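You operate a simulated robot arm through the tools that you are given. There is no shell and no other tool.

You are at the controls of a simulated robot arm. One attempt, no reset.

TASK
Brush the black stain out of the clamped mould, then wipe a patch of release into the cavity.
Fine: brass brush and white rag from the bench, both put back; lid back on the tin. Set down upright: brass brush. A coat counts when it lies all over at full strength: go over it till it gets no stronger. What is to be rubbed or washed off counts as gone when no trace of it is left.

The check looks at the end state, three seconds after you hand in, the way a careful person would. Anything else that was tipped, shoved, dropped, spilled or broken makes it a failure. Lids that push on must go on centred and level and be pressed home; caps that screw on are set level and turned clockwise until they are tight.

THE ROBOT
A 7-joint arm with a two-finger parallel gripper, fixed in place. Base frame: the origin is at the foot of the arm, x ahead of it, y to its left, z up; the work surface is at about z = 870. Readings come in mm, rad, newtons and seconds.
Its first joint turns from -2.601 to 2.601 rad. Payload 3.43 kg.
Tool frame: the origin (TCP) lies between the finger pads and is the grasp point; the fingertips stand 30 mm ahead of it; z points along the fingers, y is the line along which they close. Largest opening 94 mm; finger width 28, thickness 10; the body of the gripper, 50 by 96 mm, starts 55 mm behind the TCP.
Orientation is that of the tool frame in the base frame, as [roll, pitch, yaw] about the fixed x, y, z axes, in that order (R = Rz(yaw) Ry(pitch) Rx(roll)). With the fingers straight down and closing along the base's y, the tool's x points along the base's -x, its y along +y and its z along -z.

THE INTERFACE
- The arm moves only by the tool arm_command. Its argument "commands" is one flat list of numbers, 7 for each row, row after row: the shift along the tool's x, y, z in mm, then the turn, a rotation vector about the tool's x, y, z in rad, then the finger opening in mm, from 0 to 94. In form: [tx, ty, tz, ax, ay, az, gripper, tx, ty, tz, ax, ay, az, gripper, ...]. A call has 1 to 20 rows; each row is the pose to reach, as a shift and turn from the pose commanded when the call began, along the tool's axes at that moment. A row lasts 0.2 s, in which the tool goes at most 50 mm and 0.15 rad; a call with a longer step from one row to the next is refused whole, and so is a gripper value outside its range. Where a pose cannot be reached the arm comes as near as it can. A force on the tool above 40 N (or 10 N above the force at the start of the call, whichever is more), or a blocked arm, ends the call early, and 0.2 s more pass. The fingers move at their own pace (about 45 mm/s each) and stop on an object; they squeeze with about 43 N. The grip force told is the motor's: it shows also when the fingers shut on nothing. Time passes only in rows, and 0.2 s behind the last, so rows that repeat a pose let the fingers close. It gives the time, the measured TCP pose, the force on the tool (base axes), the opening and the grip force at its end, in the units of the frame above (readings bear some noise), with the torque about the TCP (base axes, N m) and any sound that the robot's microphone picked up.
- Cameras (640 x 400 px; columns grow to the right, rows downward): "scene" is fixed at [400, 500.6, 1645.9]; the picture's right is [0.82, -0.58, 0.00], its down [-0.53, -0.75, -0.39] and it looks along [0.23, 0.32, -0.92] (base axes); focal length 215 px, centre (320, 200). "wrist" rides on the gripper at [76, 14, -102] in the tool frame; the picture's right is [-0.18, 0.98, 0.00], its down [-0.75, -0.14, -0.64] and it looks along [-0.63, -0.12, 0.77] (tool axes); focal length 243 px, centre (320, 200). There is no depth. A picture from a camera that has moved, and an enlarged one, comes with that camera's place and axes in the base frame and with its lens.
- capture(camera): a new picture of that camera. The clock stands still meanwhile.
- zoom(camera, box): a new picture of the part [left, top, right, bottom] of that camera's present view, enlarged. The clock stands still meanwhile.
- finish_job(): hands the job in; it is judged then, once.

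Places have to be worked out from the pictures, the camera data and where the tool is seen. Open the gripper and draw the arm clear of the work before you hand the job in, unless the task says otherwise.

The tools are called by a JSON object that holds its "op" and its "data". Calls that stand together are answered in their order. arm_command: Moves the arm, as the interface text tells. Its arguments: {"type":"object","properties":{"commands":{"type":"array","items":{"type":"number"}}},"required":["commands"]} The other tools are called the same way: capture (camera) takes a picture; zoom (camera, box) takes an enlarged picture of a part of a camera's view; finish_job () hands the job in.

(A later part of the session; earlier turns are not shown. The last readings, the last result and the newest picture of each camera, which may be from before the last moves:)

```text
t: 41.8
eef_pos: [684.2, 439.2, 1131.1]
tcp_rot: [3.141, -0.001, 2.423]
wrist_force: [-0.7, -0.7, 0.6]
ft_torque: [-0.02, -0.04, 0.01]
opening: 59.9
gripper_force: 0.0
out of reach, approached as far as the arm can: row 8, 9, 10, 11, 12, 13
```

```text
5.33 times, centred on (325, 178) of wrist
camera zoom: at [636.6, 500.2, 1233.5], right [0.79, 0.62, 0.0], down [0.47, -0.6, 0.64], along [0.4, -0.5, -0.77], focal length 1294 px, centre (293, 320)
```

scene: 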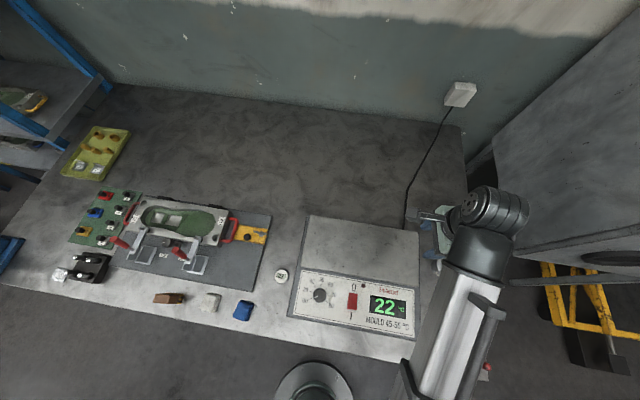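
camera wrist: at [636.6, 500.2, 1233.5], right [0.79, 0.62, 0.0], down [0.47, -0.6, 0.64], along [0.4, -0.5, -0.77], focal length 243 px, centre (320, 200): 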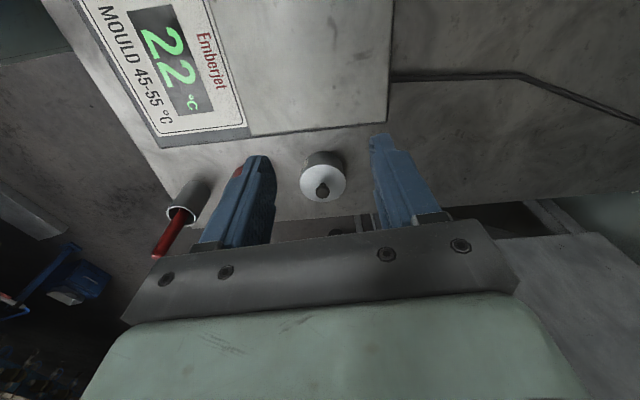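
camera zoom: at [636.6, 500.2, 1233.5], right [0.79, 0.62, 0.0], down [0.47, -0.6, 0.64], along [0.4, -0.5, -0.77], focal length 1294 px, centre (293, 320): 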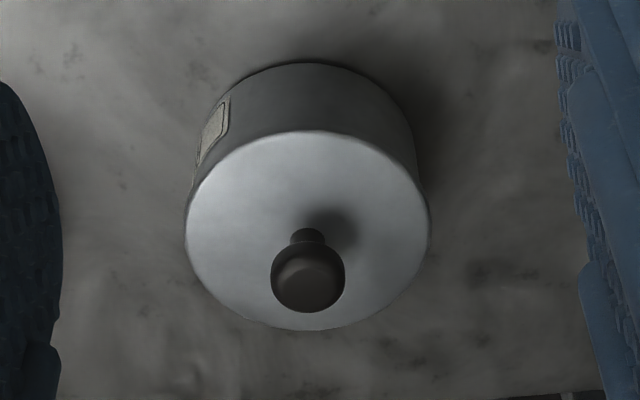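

The tin lid is ≈75 mm across at (787, 320), lid top z≈915, knob cap ≈21 mm with top at z≈940. I hover 60 mm above the knob to check.

{"op": "arm_command", "data": {"commands": [-31, -4, 26, 0, 0, 0, 60, -62, -9, 52, 0, 0, 0, 60, -93, -13, 78, 0, 0, 0, 60, -125, -18, 104, 0, 0, 0, 60, -156, -22, 131, 0, 0, 0, 60, -156, -22, 131, 0, 0, 0, 60]}}

{"op": "capture", "data": {"camera": "wrist"}}

{"op": "zoom", "data": {"camera": "scene", "box": [400, 210, 528, 290]}}

```text
t: 43.2
eef_pos: [786.4, 318.3, 997.1]
tcp_rot: [-3.139, -0.001, 2.423]
wrist_force: [-0.3, -0.1, -0.3]
ft_torque: [0.0, -0.02, -0.01]
opening: 60.2
gripper_force: 0.0
```

```text
taken
camera wrist: at [738.5, 380.6, 1100.3], right [0.79, 0.62, 0.0], down [0.47, -0.6, 0.64], along [0.4, -0.5, -0.77], focal length 243 px, centre (320, 200)
```

wrist: 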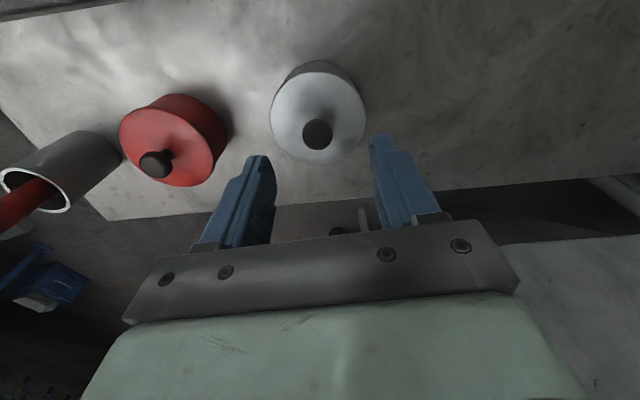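

```text
5.00 times, centred on (464, 250) of scene
camera zoom: at [400.0, 500.6, 1645.9], right [0.82, -0.58, 0.0], down [-0.53, -0.75, -0.39], along [0.23, 0.32, -0.92], focal length 1074 px, centre (-400, -50)
```

zoom: 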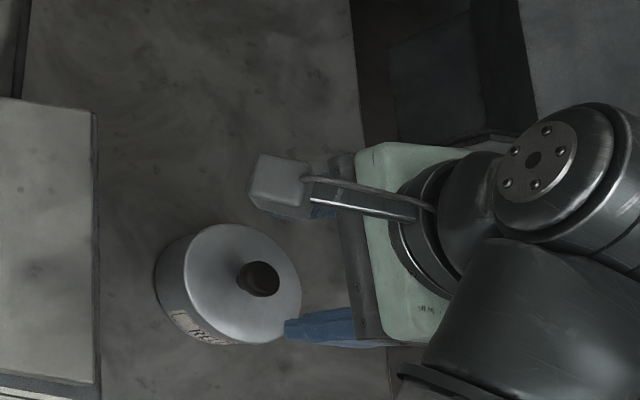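

The knob looks to be ~3 mm further in tool x and 1 mm in y. Correcting and descending to TCP z≈952 (fingertips ≈922, above the lid).

{"op": "arm_command", "data": {"commands": [3.3, 1.3, 10, 0, 0, 0, 44, 3.3, 1.3, 25, 0, 0, 0, 44, 3.3, 1.3, 37, 0, 0, 0, 44, 3.3, 1.3, 45, 0, 0, 0, 44, 3.3, 1.3, 45, 0, 0, 0, 44]}}

{"op": "capture", "data": {"camera": "wrist"}}

{"op": "zoom", "data": {"camera": "scene", "box": [415, 235, 495, 285]}}

```text
t: 44.4
eef_pos: [785.5, 322.0, 953.9]
tcp_rot: [-3.141, 0.0, 2.423]
wrist_force: [0.1, 0.7, 0.1]
ft_torque: [0.04, -0.01, -0.01]
opening: 44.1
gripper_force: 0.1
```

```text
taken
camera wrist: at [737.0, 384.7, 1056.3], right [0.79, 0.62, 0.0], down [0.47, -0.6, 0.64], along [0.4, -0.5, -0.77], focal length 243 px, centre (320, 200)
```

wrist: 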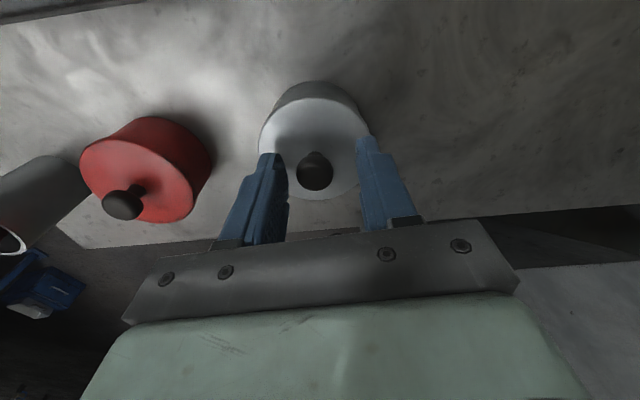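

```text
8.00 times, centred on (455, 260) of scene
camera zoom: at [400.0, 500.6, 1645.9], right [0.82, -0.58, 0.0], down [-0.53, -0.75, -0.39], along [0.23, 0.32, -0.92], focal length 1719 px, centre (-760, -280)
```

zoom: 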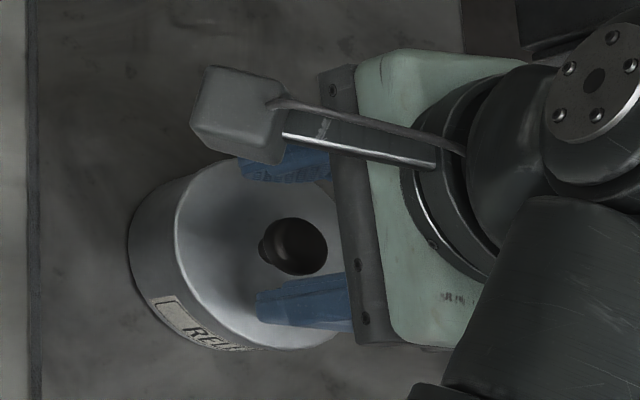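

The knob is lined up along x; it's ≈2.5 mm off in y. Shift, go 4 mm lower, and close on the knob.

{"op": "arm_command", "data": {"commands": [0, -2.5, 2, 0, 0, 0, 44, 0, -2.5, 4, 0, 0, 0, 44, 0, -2.5, 4, 0, 0, 0, 30, 0, -2.5, 4, 0, 0, 0, 20, 0, -2.5, 4, 0, 0, 0, 10, 0, -2.5, 4, 0, 0, 0, 5, 0, -2.5, 4, 0, 0, 0, 5]}}

{"op": "zoom", "data": {"camera": "wrist", "box": [240, 110, 400, 210]}}

{"op": "zoom", "data": {"camera": "scene", "box": [415, 235, 495, 285]}}

```text
t: 46.0
eef_pos: [784.3, 321.3, 950.6]
tcp_rot: [3.141, -0.001, 2.422]
wrist_force: [0.3, 0.1, -0.7]
ft_torque: [0.01, 0.01, 0.0]
opening: 20.0
gripper_force: 42.9
heard: snap
```

```text
4.00 times, centred on (320, 160) of wrist
camera zoom: at [735.4, 382.9, 1052.9], right [0.79, 0.62, 0.0], down [0.47, -0.6, 0.64], along [0.4, -0.5, -0.77], focal length 970 px, centre (320, 360)
```

zoom: 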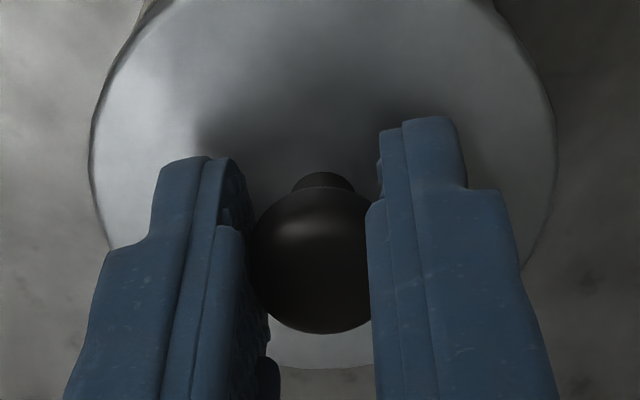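

```text
8.00 times, centred on (455, 260) of scene
camera zoom: at [400.0, 500.6, 1645.9], right [0.82, -0.58, 0.0], down [-0.53, -0.75, -0.39], along [0.23, 0.32, -0.92], focal length 1719 px, centre (-760, -280)
```

zoom: 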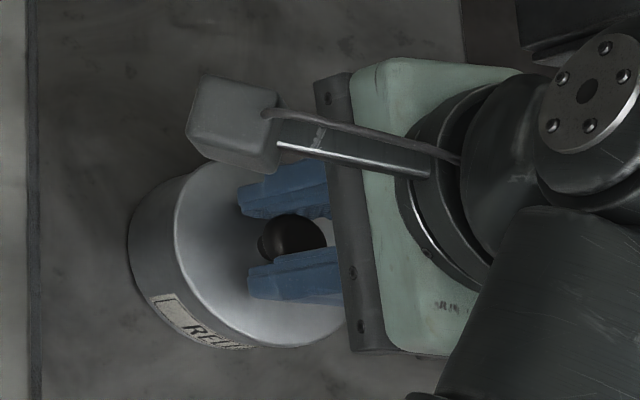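

Knob gripped at 20 mm and a "snap" was heard (probably the lid seating releasing). Lifting slowly and straight to see whether the lid comes off and the tin stays.

{"op": "arm_command", "data": {"commands": [0, 0, -2, 0, 0, 0, 5, 0, 0, -5, 0, 0, 0, 5, 0, 0, -10, 0, 0, 0, 5, 0, 0, -18, 0, 0, 0, 5, 0, 0, -30, 0, 0, 0, 5, 0, 0, -30, 0, 0, 0, 5]}}

{"op": "zoom", "data": {"camera": "scene", "box": [415, 235, 495, 285]}}

{"op": "capture", "data": {"camera": "wrist"}}

```text
t: 47.4
eef_pos: [782.6, 322.8, 979.0]
tcp_rot: [3.141, 0.001, 2.424]
wrist_force: [-0.2, 0.0, -0.4]
ft_torque: [0.03, 0.0, 0.02]
opening: 20.2
gripper_force: 42.7
```

```text
8.00 times, centred on (455, 260) of scene
camera zoom: at [400.0, 500.6, 1645.9], right [0.82, -0.58, 0.0], down [-0.53, -0.75, -0.39], along [0.23, 0.32, -0.92], focal length 1719 px, centre (-760, -280)
```

zoom: 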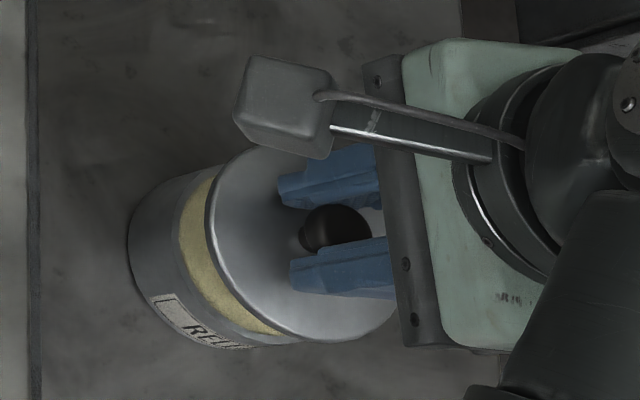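

```text
taken
camera wrist: at [735.2, 383.3, 1083.2], right [0.79, 0.62, 0.0], down [0.47, -0.6, 0.64], along [0.4, -0.51, -0.77], focal length 243 px, centre (320, 200)
```

wrist: 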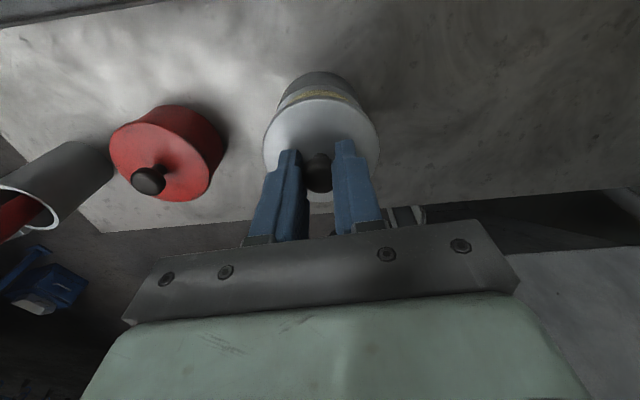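

Lid is off and the tin with yellowish release stays put. I raise it and carry it to the free bench area at about (862, 408).

{"op": "arm_command", "data": {"commands": [0, 0, -40, 0, 0, 0, 5, 0, 38, -45, 0, 0, 0, 5, -1, 76, -45, 0, 0, 0, 5, -1, 115, -45, 0, 0, 0, 5, -1, 115, -45, 0, 0, 0, 5]}}

{"op": "capture", "data": {"camera": "wrist"}}

{"op": "zoom", "data": {"camera": "scene", "box": [380, 190, 508, 290]}}

```text
t: 48.6
eef_pos: [860.0, 406.4, 1025.5]
tcp_rot: [-3.142, 0.001, 2.422]
wrist_force: [-0.2, 0.7, 0.3]
ft_torque: [-0.04, -0.02, 0.0]
opening: 20.1
gripper_force: 42.7
```

```text
taken
camera wrist: at [812.3, 468.8, 1128.0], right [0.79, 0.62, 0.0], down [0.47, -0.6, 0.64], along [0.4, -0.5, -0.77], focal length 243 px, centre (320, 200)
```

wrist: 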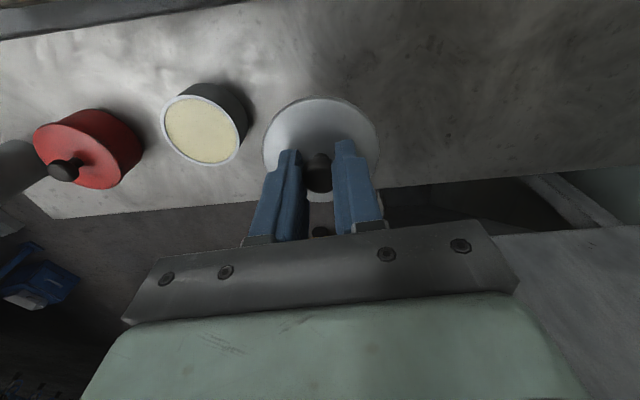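

```text
4.00 times, centred on (444, 240) of scene
camera zoom: at [400.0, 500.6, 1645.9], right [0.82, -0.58, 0.0], down [-0.53, -0.75, -0.39], along [0.23, 0.32, -0.92], focal length 859 px, centre (-176, 40)
```

zoom: 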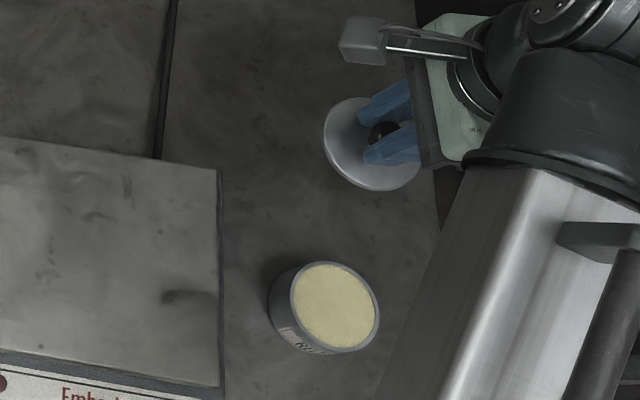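

The spot is clear: the console corner is at about (776, 458), ~60 mm clear of the lid rim. Lowering the lid to just above the bench.

{"op": "arm_command", "data": {"commands": [0, 0, 30, 0, 0, 0, 5, 0, 0, 60, 0, 0, 0, 5, 0, 0, 80, 0, 0, 0, 5, 0, 0, 92, 0, 0, 0, 5, 0, 0, 98, 0, 0, 0, 5, 0, 0, 98, 0, 0, 0, 5]}}

{"op": "zoom", "data": {"camera": "scene", "box": [410, 205, 474, 245]}}

```text
t: 50.0
eef_pos: [859.8, 406.1, 926.6]
tcp_rot: [-3.141, 0.001, 2.423]
wrist_force: [0.5, 0.3, -0.5]
ft_torque: [0.01, -0.03, 0.0]
opening: 20.2
gripper_force: 42.4
```

```text
10.00 times, centred on (442, 225) of scene
camera zoom: at [400.0, 500.6, 1645.9], right [0.82, -0.58, 0.0], down [-0.53, -0.75, -0.39], along [0.23, 0.32, -0.92], focal length 2148 px, centre (-900, -50)
```

zoom: 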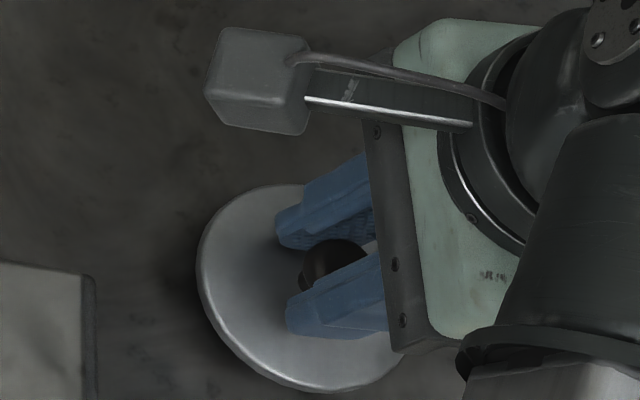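

Still hovering slightly. Stepping down until contact.

{"op": "arm_command", "data": {"commands": [0, 0, 2, 0, 0, 0, 5, 0, 0, 4, 0, 0, 0, 5, 0, 0, 4, 0, 0, 0, 5]}}

{"op": "arm_command", "data": {"commands": [0, 0, 2, 0, 0, 0, 5, 0, 0, 2, 0, 0, 0, 5]}}

```text
t: 50.8
eef_pos: [859.8, 407.7, 922.9]
tcp_rot: [3.141, 0.0, 2.425]
wrist_force: [-0.2, -0.1, -0.9]
ft_torque: [0.0, -0.02, 0.01]
opening: 20.2
gripper_force: 43.2
```

```text
t: 51.4
eef_pos: [860.0, 407.2, 921.2]
tcp_rot: [-3.141, 0.001, 2.423]
wrist_force: [-0.2, 0.5, -0.3]
ft_torque: [0.01, 0.01, 0.02]
opening: 20.1
gripper_force: 42.4
```

{"op": "arm_command", "data": {"commands": [0, 0, 1, 0, 0, 0, 5, 0, 0, 2, 0, 0, 0, 5, 0, 0, 2, 0, 0, 0, 5]}}

{"op": "arm_command", "data": {"commands": [0, 0, 1, 0, 0, 0, 5, 0, 0, 2, 0, 0, 0, 5, 0, 0, 2, 0, 0, 0, 5]}}

{"op": "zoom", "data": {"camera": "scene", "box": [410, 205, 474, 245]}}

```text
t: 52.2
eef_pos: [861.7, 406.7, 920.2]
tcp_rot: [-3.141, 0.001, 2.425]
wrist_force: [0.8, 0.3, -0.2]
ft_torque: [0.0, -0.02, -0.01]
opening: 20.0
gripper_force: 42.8
```

```text
t: 53.0
eef_pos: [859.3, 407.4, 916.2]
tcp_rot: [3.141, -0.003, 2.423]
wrist_force: [-0.2, -0.2, -0.3]
ft_torque: [0.01, 0.02, 0.0]
opening: 19.6
gripper_force: 42.7
```

```text
10.00 times, centred on (442, 225) of scene
camera zoom: at [400.0, 500.6, 1645.9], right [0.82, -0.58, 0.0], down [-0.53, -0.75, -0.39], along [0.23, 0.32, -0.92], focal length 2148 px, centre (-900, -50)
```

zoom: 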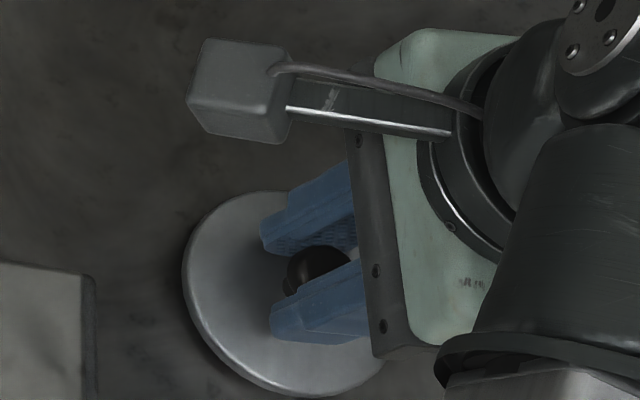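

{"op": "arm_command", "data": {"commands": [0, 0, 1, 0, 0, 0, 5, 0, 0, 2, 0, 0, 0, 5, 0, 0, 2, 0, 0, 0, 5]}}

{"op": "arm_command", "data": {"commands": [0, 0, 1, 0, 0, 0, 5, 0, 0, 1.5, 0, 0, 0, 5, 0, 0, 1.5, 0, 0, 0, 5]}}

```text
t: 53.8
eef_pos: [860.2, 408.3, 915.8]
tcp_rot: [-3.141, -0.001, 2.422]
wrist_force: [-0.1, 0.4, 0.3]
ft_torque: [0.0, 0.0, 0.01]
opening: 19.6
gripper_force: 42.6
```

```text
t: 54.6
eef_pos: [859.9, 407.3, 913.4]
tcp_rot: [-3.142, -0.001, 2.422]
wrist_force: [0.0, -0.6, -0.4]
ft_torque: [0.01, -0.01, -0.01]
opening: 20.3
gripper_force: 43.0
```

{"op": "arm_command", "data": {"commands": [0, 0, 1, 0, 0, 0, 5, 0, 0, 1.5, 0, 0, 0, 5, 0, 0, 1.5, 0, 0, 0, 5]}}

{"op": "arm_command", "data": {"commands": [0, 0, 1, 0, 0, 0, 5, 0, 0, 1.5, 0, 0, 0, 5, 0, 0, 1.5, 0, 0, 0, 5]}}

{"op": "zoom", "data": {"camera": "scene", "box": [410, 205, 474, 245]}}

```text
t: 55.4
eef_pos: [860.1, 407.9, 910.8]
tcp_rot: [3.141, 0.001, 2.424]
wrist_force: [1.0, -0.5, 0.3]
ft_torque: [0.02, -0.04, -0.04]
opening: 20.2
gripper_force: 43.2
```

```text
t: 56.2
eef_pos: [859.6, 407.5, 911.1]
tcp_rot: [3.141, 0.001, 2.422]
wrist_force: [0.6, -0.2, 0.0]
ft_torque: [0.0, 0.0, 0.0]
opening: 20.0
gripper_force: 42.7
```

```text
10.00 times, centred on (442, 225) of scene
camera zoom: at [400.0, 500.6, 1645.9], right [0.82, -0.58, 0.0], down [-0.53, -0.75, -0.39], along [0.23, 0.32, -0.92], focal length 2148 px, centre (-900, -50)
```

zoom: 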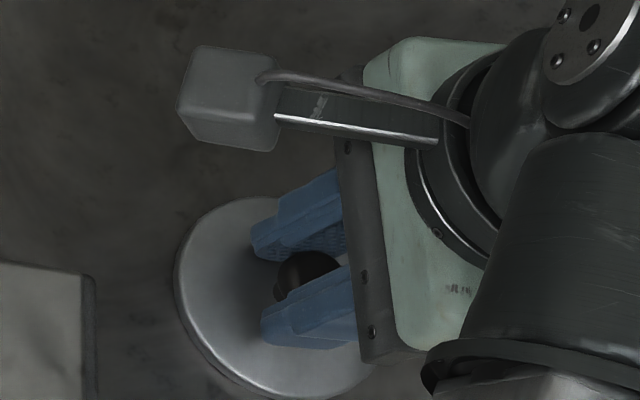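

Near the bench now; continuing in small steps.

{"op": "arm_command", "data": {"commands": [0, 0, 1, 0, 0, 0, 5, 0, 0, 1.5, 0, 0, 0, 5, 0, 0, 1.5, 0, 0, 0, 5]}}

{"op": "arm_command", "data": {"commands": [0, 0, 1, 0, 0, 0, 5, 0, 0, 1.5, 0, 0, 0, 5, 0, 0, 1.5, 0, 0, 0, 5]}}

{"op": "arm_command", "data": {"commands": [0, 0, 1, 0, 0, 0, 5, 0, 0, 1.5, 0, 0, 0, 5, 0, 0, 1.5, 0, 0, 0, 5]}}

```text
t: 57.0
eef_pos: [859.2, 408.0, 909.9]
tcp_rot: [-3.141, 0.0, 2.424]
wrist_force: [0.0, 0.4, 3.8]
ft_torque: [0.01, -0.01, 0.02]
opening: 19.8
gripper_force: 43.1
```

```text
t: 57.8
eef_pos: [858.6, 407.8, 909.7]
tcp_rot: [3.14, -0.001, 2.422]
wrist_force: [1.0, 3.1, 23.9]
ft_torque: [0.07, -0.04, 0.05]
opening: 19.5
gripper_force: 43.1
```

```text
t: 58.4
eef_pos: [859.1, 408.4, 908.6]
tcp_rot: [3.139, 0.002, 2.421]
wrist_force: [-3.8, -0.2, 12.3]
ft_torque: [-0.02, 0.12, 0.07]
opening: 19.9
gripper_force: 43.2
stopped in row 2: the force on the tool passed its limit at 42 N (the readings are from after the stop); the commanded pose is now the measured one
```

The lid is on the bench (contact at z≈909). Releasing and rising.

{"op": "arm_command", "data": {"commands": [0, 0, -0.5, 0, 0, 0, 19, 0, 0, -0.5, 0, 0, 0, 26, 0, 0, -0.5, 0, 0, 0, 36, 0, 0, -0.5, 0, 0, 0, 44, 0, 0, -0.5, 0, 0, 0, 44, 0, 0, -15, 0, 0, 0, 44, 0, 0, -45, 0, 0, 0, 44, 0, 0, -90, 0, 0, 0, 44, 0, 0, -130, 0, 0, 0, 44]}}

{"op": "capture", "data": {"camera": "wrist"}}

{"op": "zoom", "data": {"camera": "scene", "box": [400, 190, 496, 290]}}

```text
t: 60.4
eef_pos: [858.2, 408.2, 1038.2]
tcp_rot: [3.141, -0.001, 2.422]
wrist_force: [-0.7, -0.3, -0.3]
ft_torque: [-0.01, 0.02, 0.02]
opening: 44.1
gripper_force: 0.0
```

```text
taken
camera wrist: at [811.3, 468.9, 1141.9], right [0.79, 0.62, 0.0], down [0.47, -0.6, 0.64], along [0.4, -0.5, -0.77], focal length 243 px, centre (320, 200)
```

wrist: 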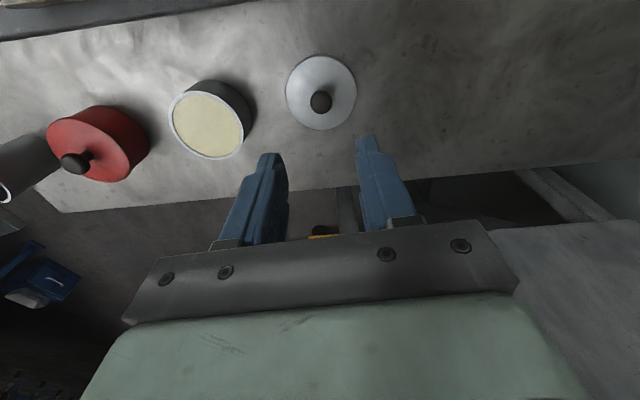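

```text
4.00 times, centred on (448, 240) of scene
camera zoom: at [400.0, 500.6, 1645.9], right [0.82, -0.58, 0.0], down [-0.53, -0.75, -0.39], along [0.23, 0.32, -0.92], focal length 859 px, centre (-192, 40)
```

zoom: 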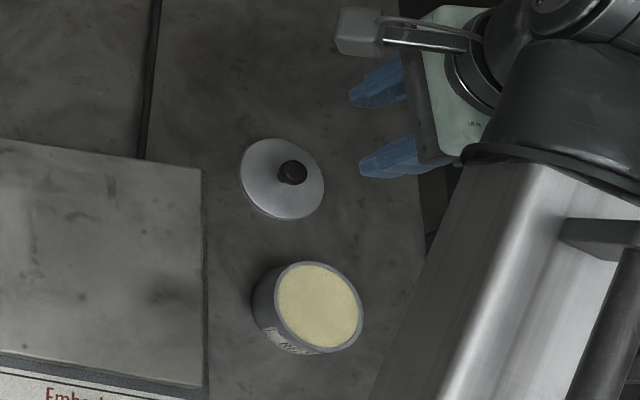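

Lid lies flat, tin is open. Now swinging back to look at the white rag.

{"op": "arm_command", "data": {"commands": [43, -14, -15, 0, 0, 0, 60, 86, -28, -30, 0, 0, 0, 60, 129, -42, -45, 0, 0, 0, 60, 172, -56, -60, 0, 0, 0, 60, 215, -70, -60, 0, 0, 0, 60, 258, -84, -60, 0, 0, 0, 60, 302, -98, -60, 0, 0, 0, 60, 345, -112, -60, 0, 0, 0, 60, 388, -126, -60, 0, 0, 0, 60, 431, -140, -60, 0, 0, 0, 60, 474, -154, -60, 0, 0, 0, 60, 517, -168, -60, 0, 0, 0, 60, 560, -182, -60, 0, 0, 0, 60, 603, -196, -60, 0, 0, 0, 60, 646, -210, -60, 0, 0, 0, 60, 689, -224, -60, 0, 0, 0, 60, 732, -238, -60, 0, 0, 0, 60, 775, -252, -60, 0, 0, 0, 60, 818, -266, -60, 0, 0, 0, 60, 862, -280, -60, 0, 0, 0, 60]}}

{"op": "capture", "data": {"camera": "wrist"}}

{"op": "zoom", "data": {"camera": "scene", "box": [180, 280, 260, 330]}}

```text
t: 64.6
eef_pos: [27.0, 764.4, 1098.1]
tcp_rot: [3.14, 0.0, 2.423]
wrist_force: [0.4, -0.3, -0.3]
ft_torque: [0.03, 0.0, -0.01]
opening: 59.9
gripper_force: 0.0
```

```text
taken
camera wrist: at [-21.4, 826.2, 1200.2], right [0.79, 0.62, 0.0], down [0.47, -0.6, 0.64], along [0.4, -0.5, -0.77], focal length 243 px, centre (320, 200)
```

wrist: 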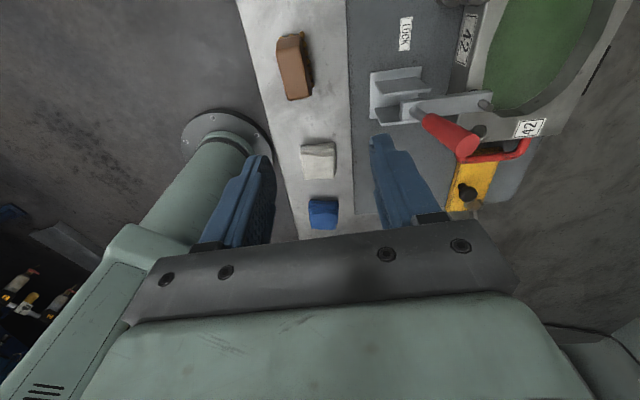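

```text
8.00 times, centred on (220, 305) of scene
camera zoom: at [400.0, 500.6, 1645.9], right [0.82, -0.58, 0.0], down [-0.53, -0.75, -0.39], along [0.23, 0.32, -0.92], focal length 1719 px, centre (1120, -640)
```

zoom: 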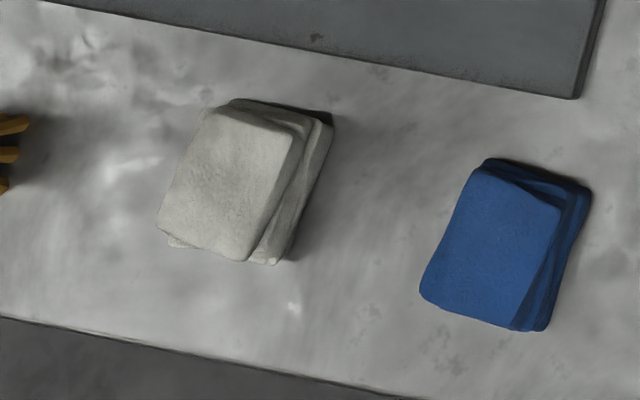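

{"op": "zoom", "data": {"camera": "wrist", "box": [280, 120, 360, 190]}}

```text
5.71 times, centred on (320, 155) of wrist
camera zoom: at [-21.4, 826.2, 1200.2], right [0.79, 0.62, 0.0], down [0.47, -0.6, 0.64], along [0.4, -0.5, -0.77], focal length 1386 px, centre (320, 457)
```

zoom: 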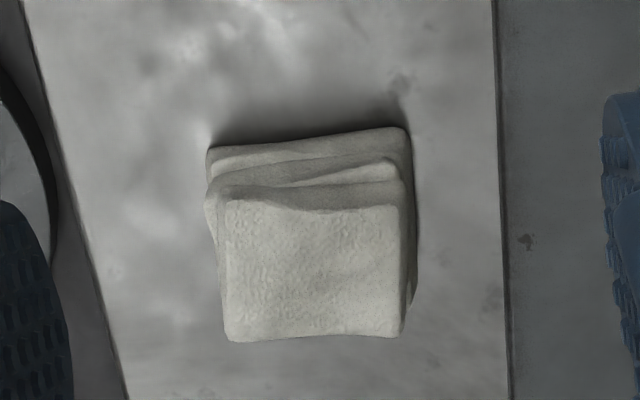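

The white rag is a folded pad ~45–50 mm square, top z≈898, centre (95, 677.5). I hover over it with opening 66 and a small yaw correction.

{"op": "arm_command", "data": {"commands": [-27, -5, 25, 0, 0, 0.02, 66, -54, -10, 50, 0, 0, 0.04, 66, -81, -15, 75, 0, 0, 0.06, 66, -108.4, -20.5, 98, 0, 0, 0.085, 66, -108.4, -20.5, 118, 0, 0, 0.085, 66, -108.4, -20.5, 118, 0, 0, 0.085, 66]}}

{"op": "capture", "data": {"camera": "wrist"}}

{"op": "zoom", "data": {"camera": "scene", "box": [150, 250, 278, 330]}}

```text
t: 66.0
eef_pos: [95.7, 677.8, 979.5]
tcp_rot: [3.14, 0.001, 2.337]
wrist_force: [-0.1, 0.4, 0.2]
ft_torque: [-0.01, 0.01, -0.02]
opening: 66.0
gripper_force: 0.1
```

```text
taken
camera wrist: at [52.7, 743.7, 1081.4], right [0.84, 0.55, 0.0], down [0.42, -0.64, 0.64], along [0.35, -0.54, -0.77], focal length 243 px, centre (320, 200)
```

wrist: 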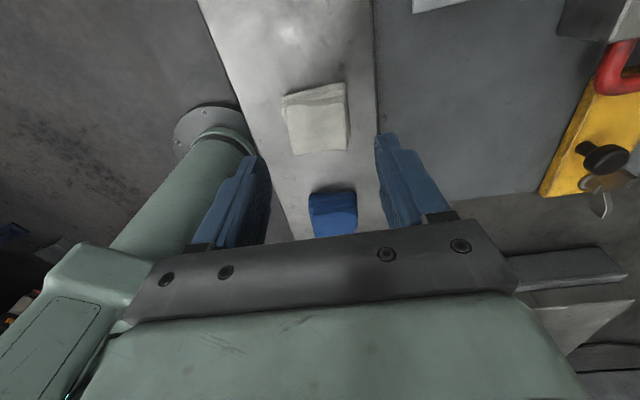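

```text
5.00 times, centred on (214, 290) of scene
camera zoom: at [400.0, 500.6, 1645.9], right [0.82, -0.58, 0.0], down [-0.53, -0.75, -0.39], along [0.23, 0.32, -0.92], focal length 1074 px, centre (850, -250)
```

zoom: 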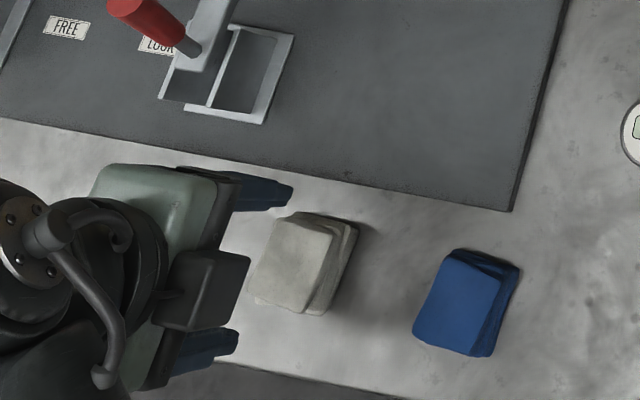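

Rag is centred within 2 mm. Descending to z≈911 with the fingers at 66 mm.

{"op": "arm_command", "data": {"commands": [0, -2, 25, 0, 0, 0, 66, 0, -2, 45, 0, 0, 0, 66, 0, -2, 60, 0, 0, 0, 66, 0, -2, 68, 0, 0, 0, 66, 0, -2, 68, 0, 0, 0, 66]}}

{"op": "capture", "data": {"camera": "wrist"}}

{"op": "zoom", "data": {"camera": "scene", "box": [150, 260, 246, 320]}}

```text
t: 67.2
eef_pos: [93.8, 676.2, 910.6]
tcp_rot: [3.14, 0.0, 2.337]
wrist_force: [0.0, 0.2, -1.0]
ft_torque: [-0.02, 0.02, -0.05]
opening: 66.0
gripper_force: 0.0
```

```text
taken
camera wrist: at [51.3, 742.3, 1013.5], right [0.84, 0.55, 0.0], down [0.42, -0.64, 0.64], along [0.35, -0.54, -0.77], focal length 243 px, centre (320, 200)
```

wrist: 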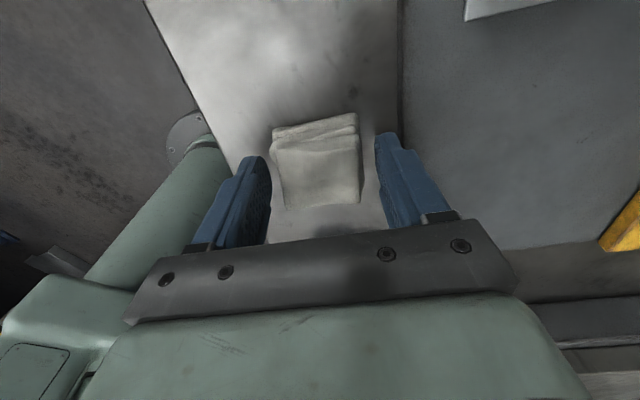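

```text
6.67 times, centred on (198, 290) of scene
camera zoom: at [400.0, 500.6, 1645.9], right [0.82, -0.58, 0.0], down [-0.53, -0.75, -0.39], along [0.23, 0.32, -0.92], focal length 1432 px, centre (1133, -400)
```

zoom: 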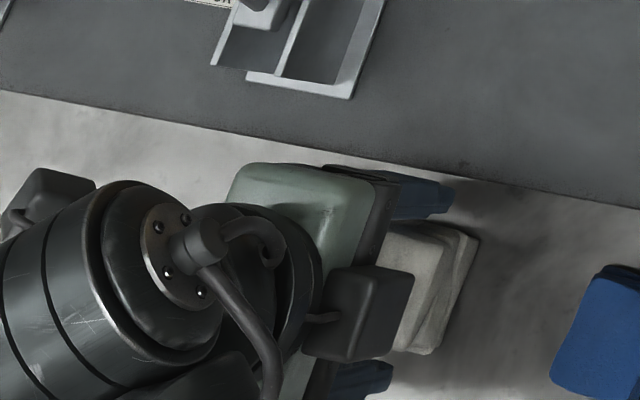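

Rag sits between the fingers. Closing.

{"op": "arm_command", "data": {"commands": [0, 0, 0, 0, 0, 0, 55, 0, 0, 0, 0, 0, 0, 48, 0, 0, 0, 0, 0, 0, 40, 0, 0, 0, 0, 0, 0, 30, 0, 0, 0, 0, 0, 0, 20, 0, 0, 0, 0, 0, 0, 20]}}

{"op": "capture", "data": {"camera": "wrist"}}

```text
t: 68.6
eef_pos: [94.2, 677.1, 910.5]
tcp_rot: [3.14, 0.0, 2.336]
wrist_force: [-0.6, 0.4, 1.3]
ft_torque: [0.02, 0.03, -0.01]
opening: 48.5
gripper_force: 42.9
```

```text
taken
camera wrist: at [51.2, 742.4, 1013.6], right [0.84, 0.55, 0.0], down [0.42, -0.64, 0.64], along [0.35, -0.54, -0.77], focal length 243 px, centre (320, 200)
```

wrist: 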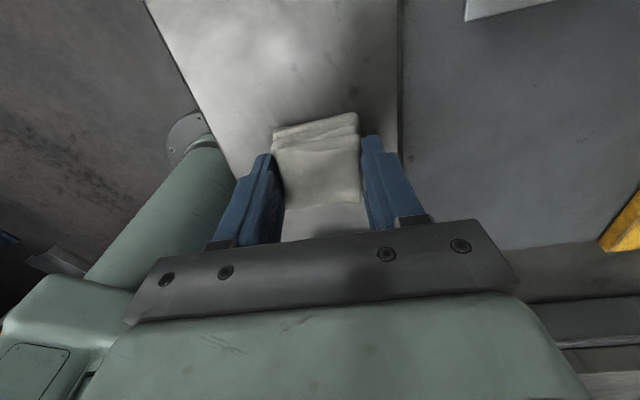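

Rag held (48.5 mm). Lifting and carrying to the tin via a mid-point.

{"op": "arm_command", "data": {"commands": [0, 0, -20, 0, 0, 0, 20, 0, 0, -60, 0, 0, 0, 20, 0, 0, -105, 0, 0, 0, 20, 0, 0, -150, 0, 0, 0, 20, -37, 30, -160, 0, 0, 0, 20, -75, 59, -160, 0, 0, 0, 20, -112, 89, -160, 0, 0, 0, 20, -149, 119, -160, 0, 0, 0, 20, -187, 149, -160, 0, 0, 0, 20, -224, 178, -160, 0, 0, 0, 20, -261, 208, -160, 0, 0, 0, 20, -299, 238, -160, 0, 0, 0, 20, -336, 268, -160, 0, 0, 0, 20]}}

{"op": "capture", "data": {"camera": "wrist"}}

```text
t: 71.4
eef_pos: [519.0, 619.2, 1071.4]
tcp_rot: [3.141, 0.001, 2.339]
wrist_force: [0.0, 0.2, 0.0]
ft_torque: [0.01, -0.03, 0.03]
opening: 48.9
gripper_force: 42.8
```

```text
taken
camera wrist: at [476.1, 685.6, 1174.0], right [0.84, 0.55, 0.0], down [0.42, -0.64, 0.64], along [0.35, -0.54, -0.77], focal length 243 px, centre (320, 200)
```

wrist: 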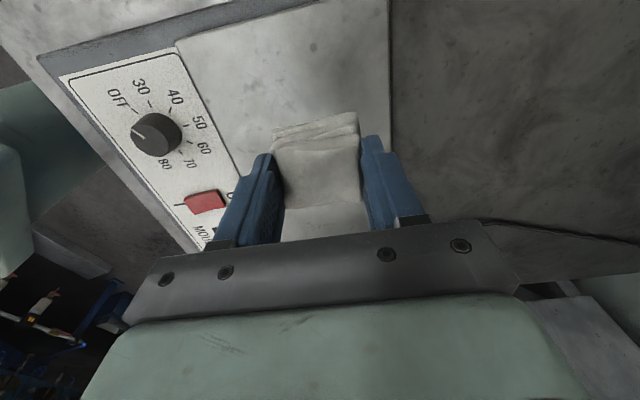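

{"op": "arm_command", "data": {"commands": [-44, -2, 0, 0, 0, 0, 20, -88, -3, 0, 0, 0, 0, 20, -133, -5, 0, 0, 0, 0, 20, -177, -6, 0, 0, 0, 0, 20, -221, -8, 0, 0, 0, 0, 20, -265, -9, 0, 0, 0, 0, 20, -310, -11, 0, 0, 0, 0, 20, -354, -12, 0, 0, 0, 0, 20, -398, -14, 0, 0, 0, 0, 20, -398, -14, 40, 0, 0, 0, 20, -398, -14, 70, 0, 0, 0, 20, -398, -14, 90, 0, 0, 0, 20, -398, -14, 90, 0, 0, 0, 20]}}

{"op": "capture", "data": {"camera": "wrist"}}

{"op": "zoom", "data": {"camera": "scene", "box": [400, 210, 496, 290]}}

```text
t: 74.2
eef_pos: [786.3, 324.0, 982.3]
tcp_rot: [3.14, -0.002, 2.337]
wrist_force: [0.2, 0.0, 0.2]
ft_torque: [-0.01, -0.01, 0.02]
opening: 48.6
gripper_force: 43.0
```

```text
taken
camera wrist: at [743.6, 390.1, 1084.9], right [0.84, 0.55, 0.0], down [0.42, -0.64, 0.64], along [0.35, -0.54, -0.77], focal length 243 px, centre (320, 200)
```

wrist: 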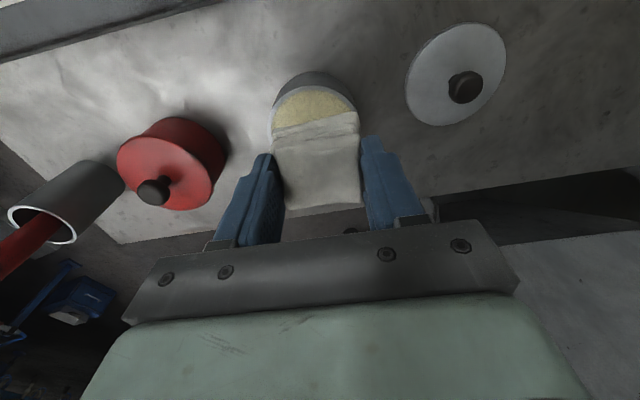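

```text
5.00 times, centred on (448, 250) of scene
camera zoom: at [400.0, 500.6, 1645.9], right [0.82, -0.58, 0.0], down [-0.53, -0.75, -0.39], along [0.23, 0.32, -0.92], focal length 1074 px, centre (-320, -50)
```

zoom: 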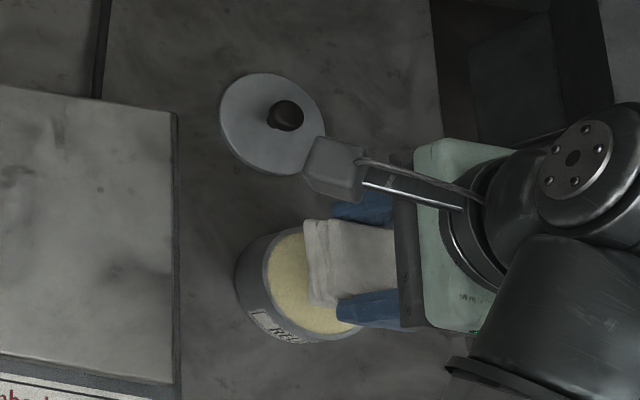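

Rag over the open tin. Descending to rag-bottom ≈ 918, then stepping for contact.

{"op": "arm_command", "data": {"commands": [0, 0, 12, 0, 0, 0, 20, 0, 0, 20, 0, 0, 0, 20, 0, 0, 24, 0, 0, 0, 20, 0, 0, 24, 0, 0, 0, 20]}}

{"op": "arm_command", "data": {"commands": [0, 0, 2, 0, 0, 0, 20, 0, 0, 4, 0, 0, 0, 20, 0, 0, 4, 0, 0, 0, 20]}}

{"op": "zoom", "data": {"camera": "wrist", "box": [240, 90, 400, 220]}}

```text
t: 75.2
eef_pos: [785.2, 323.6, 958.2]
tcp_rot: [3.138, 0.001, 2.337]
wrist_force: [0.1, -1.2, 0.6]
ft_torque: [0.0, 0.0, -0.02]
opening: 48.8
gripper_force: 43.4
```

```text
t: 76.0
eef_pos: [786.8, 324.4, 954.4]
tcp_rot: [3.14, 0.0, 2.337]
wrist_force: [-0.2, -0.1, -0.3]
ft_torque: [0.02, -0.02, -0.01]
opening: 48.7
gripper_force: 42.8
```

```text
3.08 times, centred on (320, 155) of wrist
camera zoom: at [743.3, 389.4, 1056.5], right [0.84, 0.55, 0.0], down [0.42, -0.64, 0.64], along [0.35, -0.54, -0.77], focal length 746 px, centre (320, 338)
```

zoom: 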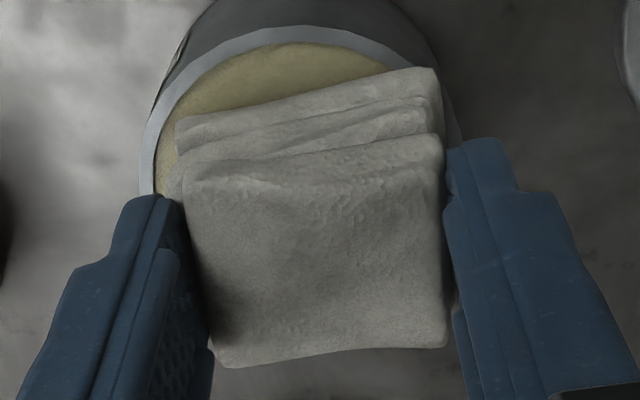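

The rag's rear corner is close to the rim; I shift 4 mm in tool -x to centre it in the tin, then step down to contact.

{"op": "arm_command", "data": {"commands": [-4, -1, 0, 0, 0, 0, 20, -4, -1, 1.5, 0, 0, 0, 20, -4, -1, 3, 0, 0, 0, 20, -4, -1, 3, 0, 0, 0, 20]}}

```text
t: 77.0
eef_pos: [787.9, 320.0, 950.7]
tcp_rot: [3.14, -0.001, 2.337]
wrist_force: [-0.6, 0.7, -1.1]
ft_torque: [0.0, 0.01, 0.03]
opening: 48.4
gripper_force: 42.7
```

{"op": "arm_command", "data": {"commands": [0, 0, 1.5, 0, 0, 0, 20, 0, 0, 2, 0, 0, 0, 20, 0, 0, 2, 0, 0, 0, 20]}}

{"op": "zoom", "data": {"camera": "wrist", "box": [240, 90, 400, 220]}}

{"op": "zoom", "data": {"camera": "scene", "box": [415, 235, 495, 285]}}

```text
t: 77.8
eef_pos: [787.2, 319.3, 950.1]
tcp_rot: [3.138, 0.001, 2.337]
wrist_force: [1.6, 1.7, 19.6]
ft_torque: [-0.19, -0.03, -0.01]
opening: 48.8
gripper_force: 42.8
```

```text
3.08 times, centred on (320, 155) of wrist
camera zoom: at [744.7, 385.5, 1052.4], right [0.84, 0.55, 0.0], down [0.42, -0.64, 0.64], along [0.36, -0.54, -0.77], focal length 746 px, centre (320, 338)
```

zoom: 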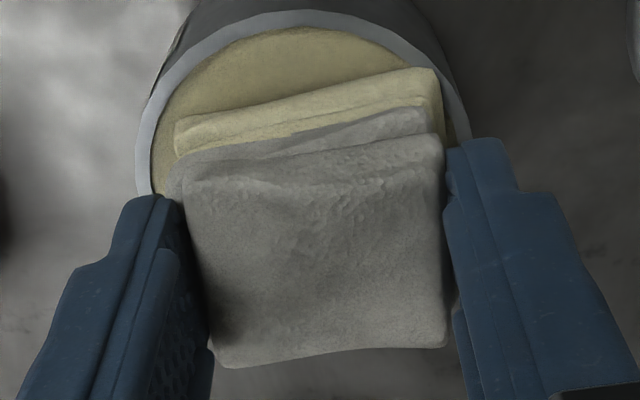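

```text
8.00 times, centred on (455, 260) of scene
camera zoom: at [400.0, 500.6, 1645.9], right [0.82, -0.58, 0.0], down [-0.53, -0.75, -0.39], along [0.23, 0.32, -0.92], focal length 1719 px, centre (-760, -280)
```

zoom: 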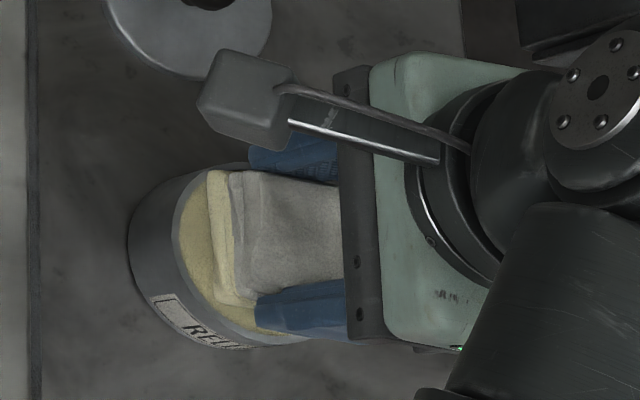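

The rag took up release (yellowed lower layers). Lifting straight out and carrying toward the mould.

{"op": "arm_command", "data": {"commands": [0, 0, -10, 0, 0, 0, 20, 0, 0, -45, 0, 0, 0, 20, 0, 0, -92, 0, 0, 0, 20, 0, 0, -140, 0, 0, 0, 20, 45, 5, -140, 0, 0, 0, 20, 89, 10, -140, 0, 0, 0, 20, 134, 15, -140, 0, 0, 0, 20, 179, 19, -140, 0, 0, 0, 20, 223, 24, -140, 0, 0, 0, 20, 268, 29, -140, 0, 0, 0, 20, 313, 34, -140, 0, 0, 0, 20, 357, 39, -140, 0, 0, 0, 20, 402, 44, -140, 0, 0, 0, 20]}}

{"op": "arm_command", "data": {"commands": [47, -7, 0, 0, 0, 0, 20, 95, -13, 0, 0, 0, 0, 20, 142, -20, 0, 0, 0, 0, 20, 190, -27, 0, 0, 0, 0, 20, 237, -34, 0, 0, 0, 0, 20, 284, -40, 0, 0, 0, 0, 20, 332, -47, 0, 0, 0, 0, 20, 379, -54, 0, 0, 0, 0, 20, 427, -61, 0, 0, 0, 0, 20, 474, -67, 0, 0, 0, 0, 20, 474, -67, 0, 0, 0, 0, 20]}}

{"op": "capture", "data": {"camera": "wrist"}}

{"op": "capture", "data": {"camera": "scene"}}

```text
t: 80.6
eef_pos: [540.3, 639.9, 1087.7]
tcp_rot: [3.14, -0.001, 2.336]
wrist_force: [0.9, 0.0, -0.1]
ft_torque: [0.01, 0.03, 0.01]
opening: 48.6
gripper_force: 42.8
```

```text
t: 83.0
eef_pos: [162.5, 936.2, 1087.5]
tcp_rot: [3.14, 0.0, 2.336]
wrist_force: [0.4, 0.4, 0.1]
ft_torque: [0.0, -0.05, -0.02]
opening: 48.6
gripper_force: 43.3
```

```text
taken
camera wrist: at [120.5, 1001.6, 1190.1], right [0.84, 0.55, 0.0], down [0.42, -0.64, 0.64], along [0.35, -0.54, -0.77], focal length 243 px, centre (320, 200)
```

wrist: 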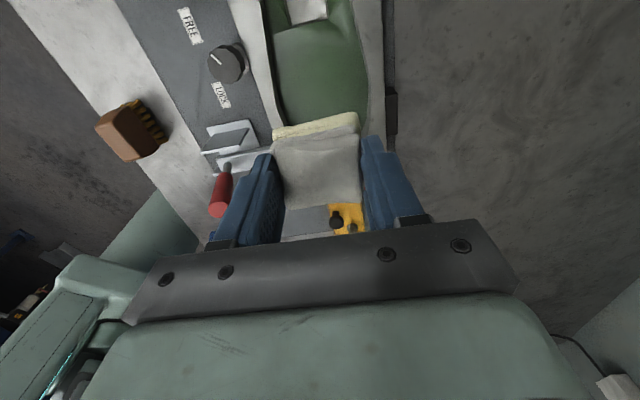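

```text
taken
```

scene: 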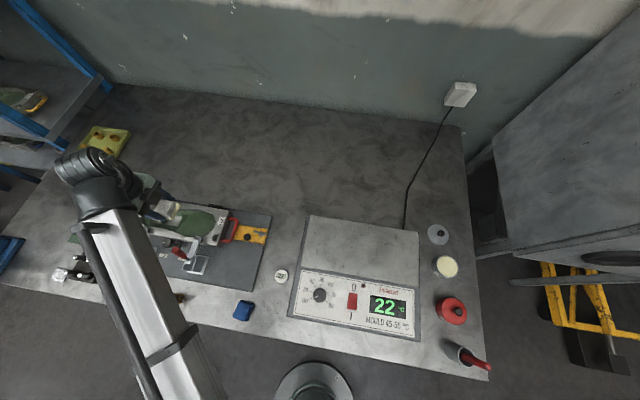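

Above the cavity. Zooming for the wall positions relative to the rag.

{"op": "zoom", "data": {"camera": "wrist", "box": [240, 10, 400, 150]}}

{"op": "zoom", "data": {"camera": "scene", "box": [130, 190, 242, 260]}}

```text
2.86 times, centred on (320, 80) of wrist
camera zoom: at [120.5, 1001.6, 1190.1], right [0.84, 0.55, 0.0], down [0.42, -0.64, 0.64], along [0.35, -0.54, -0.77], focal length 693 px, centre (320, 543)
```

zoom: 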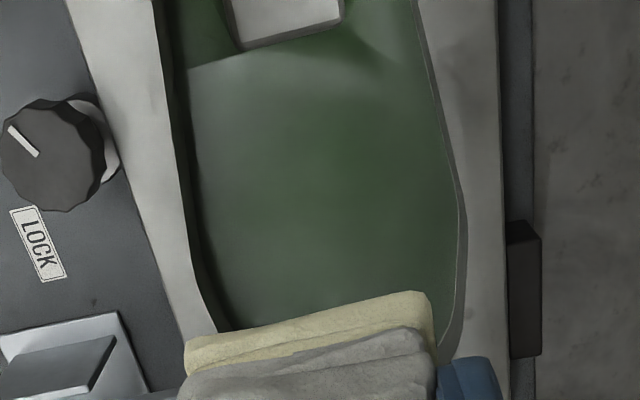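

```text
5.71 times, centred on (186, 225) of scene
camera zoom: at [400.0, 500.6, 1645.9], right [0.82, -0.58, 0.0], down [-0.53, -0.75, -0.39], along [0.23, 0.32, -0.92], focal length 1228 px, centre (1086, 57)
```

zoom: 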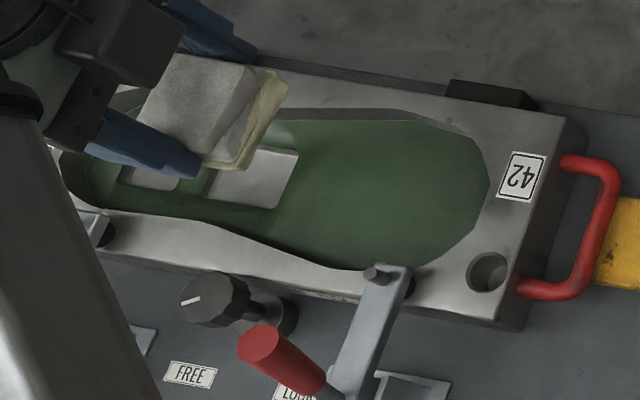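

The floor is about 99 mm wide here, flat over tool x from −60 to +55. Lowering the rag into the cavity centre to just above the floor.

{"op": "arm_command", "data": {"commands": [0, 2, 40, 0, 0, 0, 20, 0, 2, 80, 0, 0, 0, 20, 0, 2, 110, 0, 0, 0, 20, 0, 2, 130, 0, 0, 0, 20, 0, 2, 140, 0, 0, 0, 20, 0, 2, 143, 0, 0, 0, 20, 0, 2, 143, 0, 0, 0, 20]}}

{"op": "zoom", "data": {"camera": "scene", "box": [140, 195, 236, 255]}}

```text
t: 84.6
eef_pos: [166.3, 936.9, 943.8]
tcp_rot: [3.139, 0.002, 2.336]
wrist_force: [0.5, -0.3, 0.3]
ft_torque: [0.03, 0.0, -0.01]
opening: 48.8
gripper_force: 42.7
```

```text
6.67 times, centred on (188, 225) of scene
camera zoom: at [400.0, 500.6, 1645.9], right [0.82, -0.58, 0.0], down [-0.53, -0.75, -0.39], along [0.23, 0.32, -0.92], focal length 1432 px, centre (1200, 33)
```

zoom: 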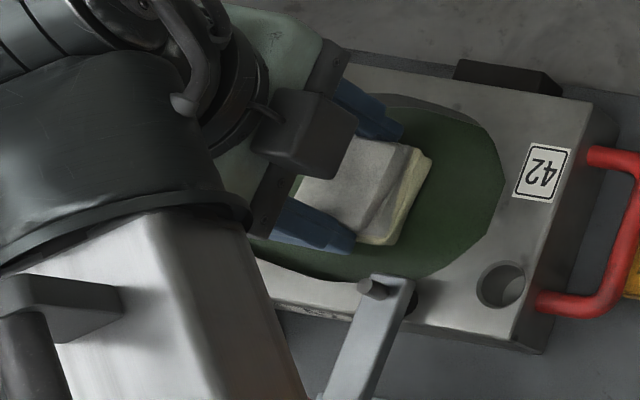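

Stepping down to light contact.

{"op": "arm_command", "data": {"commands": [0, 0, 1.5, 0, 0, 0, 20, 0, 0, 3, 0, 0, 0, 20, 0, 0, 3, 0, 0, 0, 20]}}

```text
t: 85.4
eef_pos: [164.7, 936.1, 942.3]
tcp_rot: [3.137, 0.0, 2.337]
wrist_force: [-0.4, -0.4, 14.7]
ft_torque: [-0.21, 0.13, 0.04]
opening: 48.3
gripper_force: 42.8
```

15 N contact — good wiping pressure. First wiping raster (x ±15, y ±8).

{"op": "arm_command", "data": {"commands": [-8, -4, 0, 0, 0, 0, 20, -15, -8, 0, 0, 0, 0, 20, -5, -8, 0, 0, 0, 0, 20, 5, -8, 0, 0, 0, 0, 20, 15, -8, 0, 0, 0, 0, 20, 15, 0, 0, 0, 0, 0, 20, 5, 0, 0, 0, 0, 0, 20, -5, 0, 0, 0, 0, 0, 20, -15, 0, 0, 0, 0, 0, 20, -15, 8, 0, 0, 0, 0, 20, -5, 8, 0, 0, 0, 0, 20, 5, 8, 0, 0, 0, 0, 20, 15, 8, 0, 0, 0, 0, 20, 8, 4, 0, 0, 0, 0, 20, 0, 0, 0, 0, 0, 0, 20]}}

{"op": "zoom", "data": {"camera": "scene", "box": [140, 195, 236, 255]}}

{"op": "capture", "data": {"camera": "wrist"}}

```text
t: 88.6
eef_pos: [165.0, 938.1, 943.3]
tcp_rot: [3.14, 0.0, 2.337]
wrist_force: [-3.1, 6.7, 14.9]
ft_torque: [0.07, 0.06, -0.01]
opening: 48.5
gripper_force: 43.1
```

```text
6.67 times, centred on (188, 225) of scene
camera zoom: at [400.0, 500.6, 1645.9], right [0.82, -0.58, 0.0], down [-0.53, -0.75, -0.39], along [0.23, 0.32, -0.92], focal length 1432 px, centre (1200, 33)
```

zoom: 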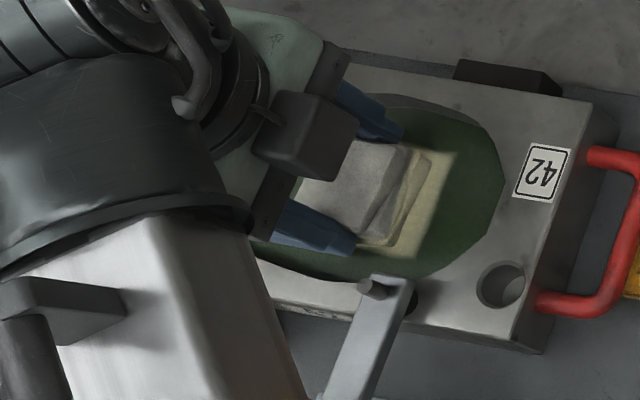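

```text
taken
camera wrist: at [122.0, 1002.3, 1045.4], right [0.84, 0.55, 0.0], down [0.42, -0.64, 0.64], along [0.35, -0.53, -0.77], focal length 243 px, centre (320, 200)
```

wrist: 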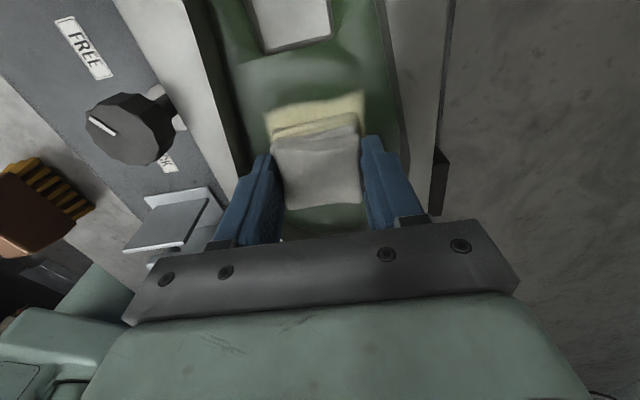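

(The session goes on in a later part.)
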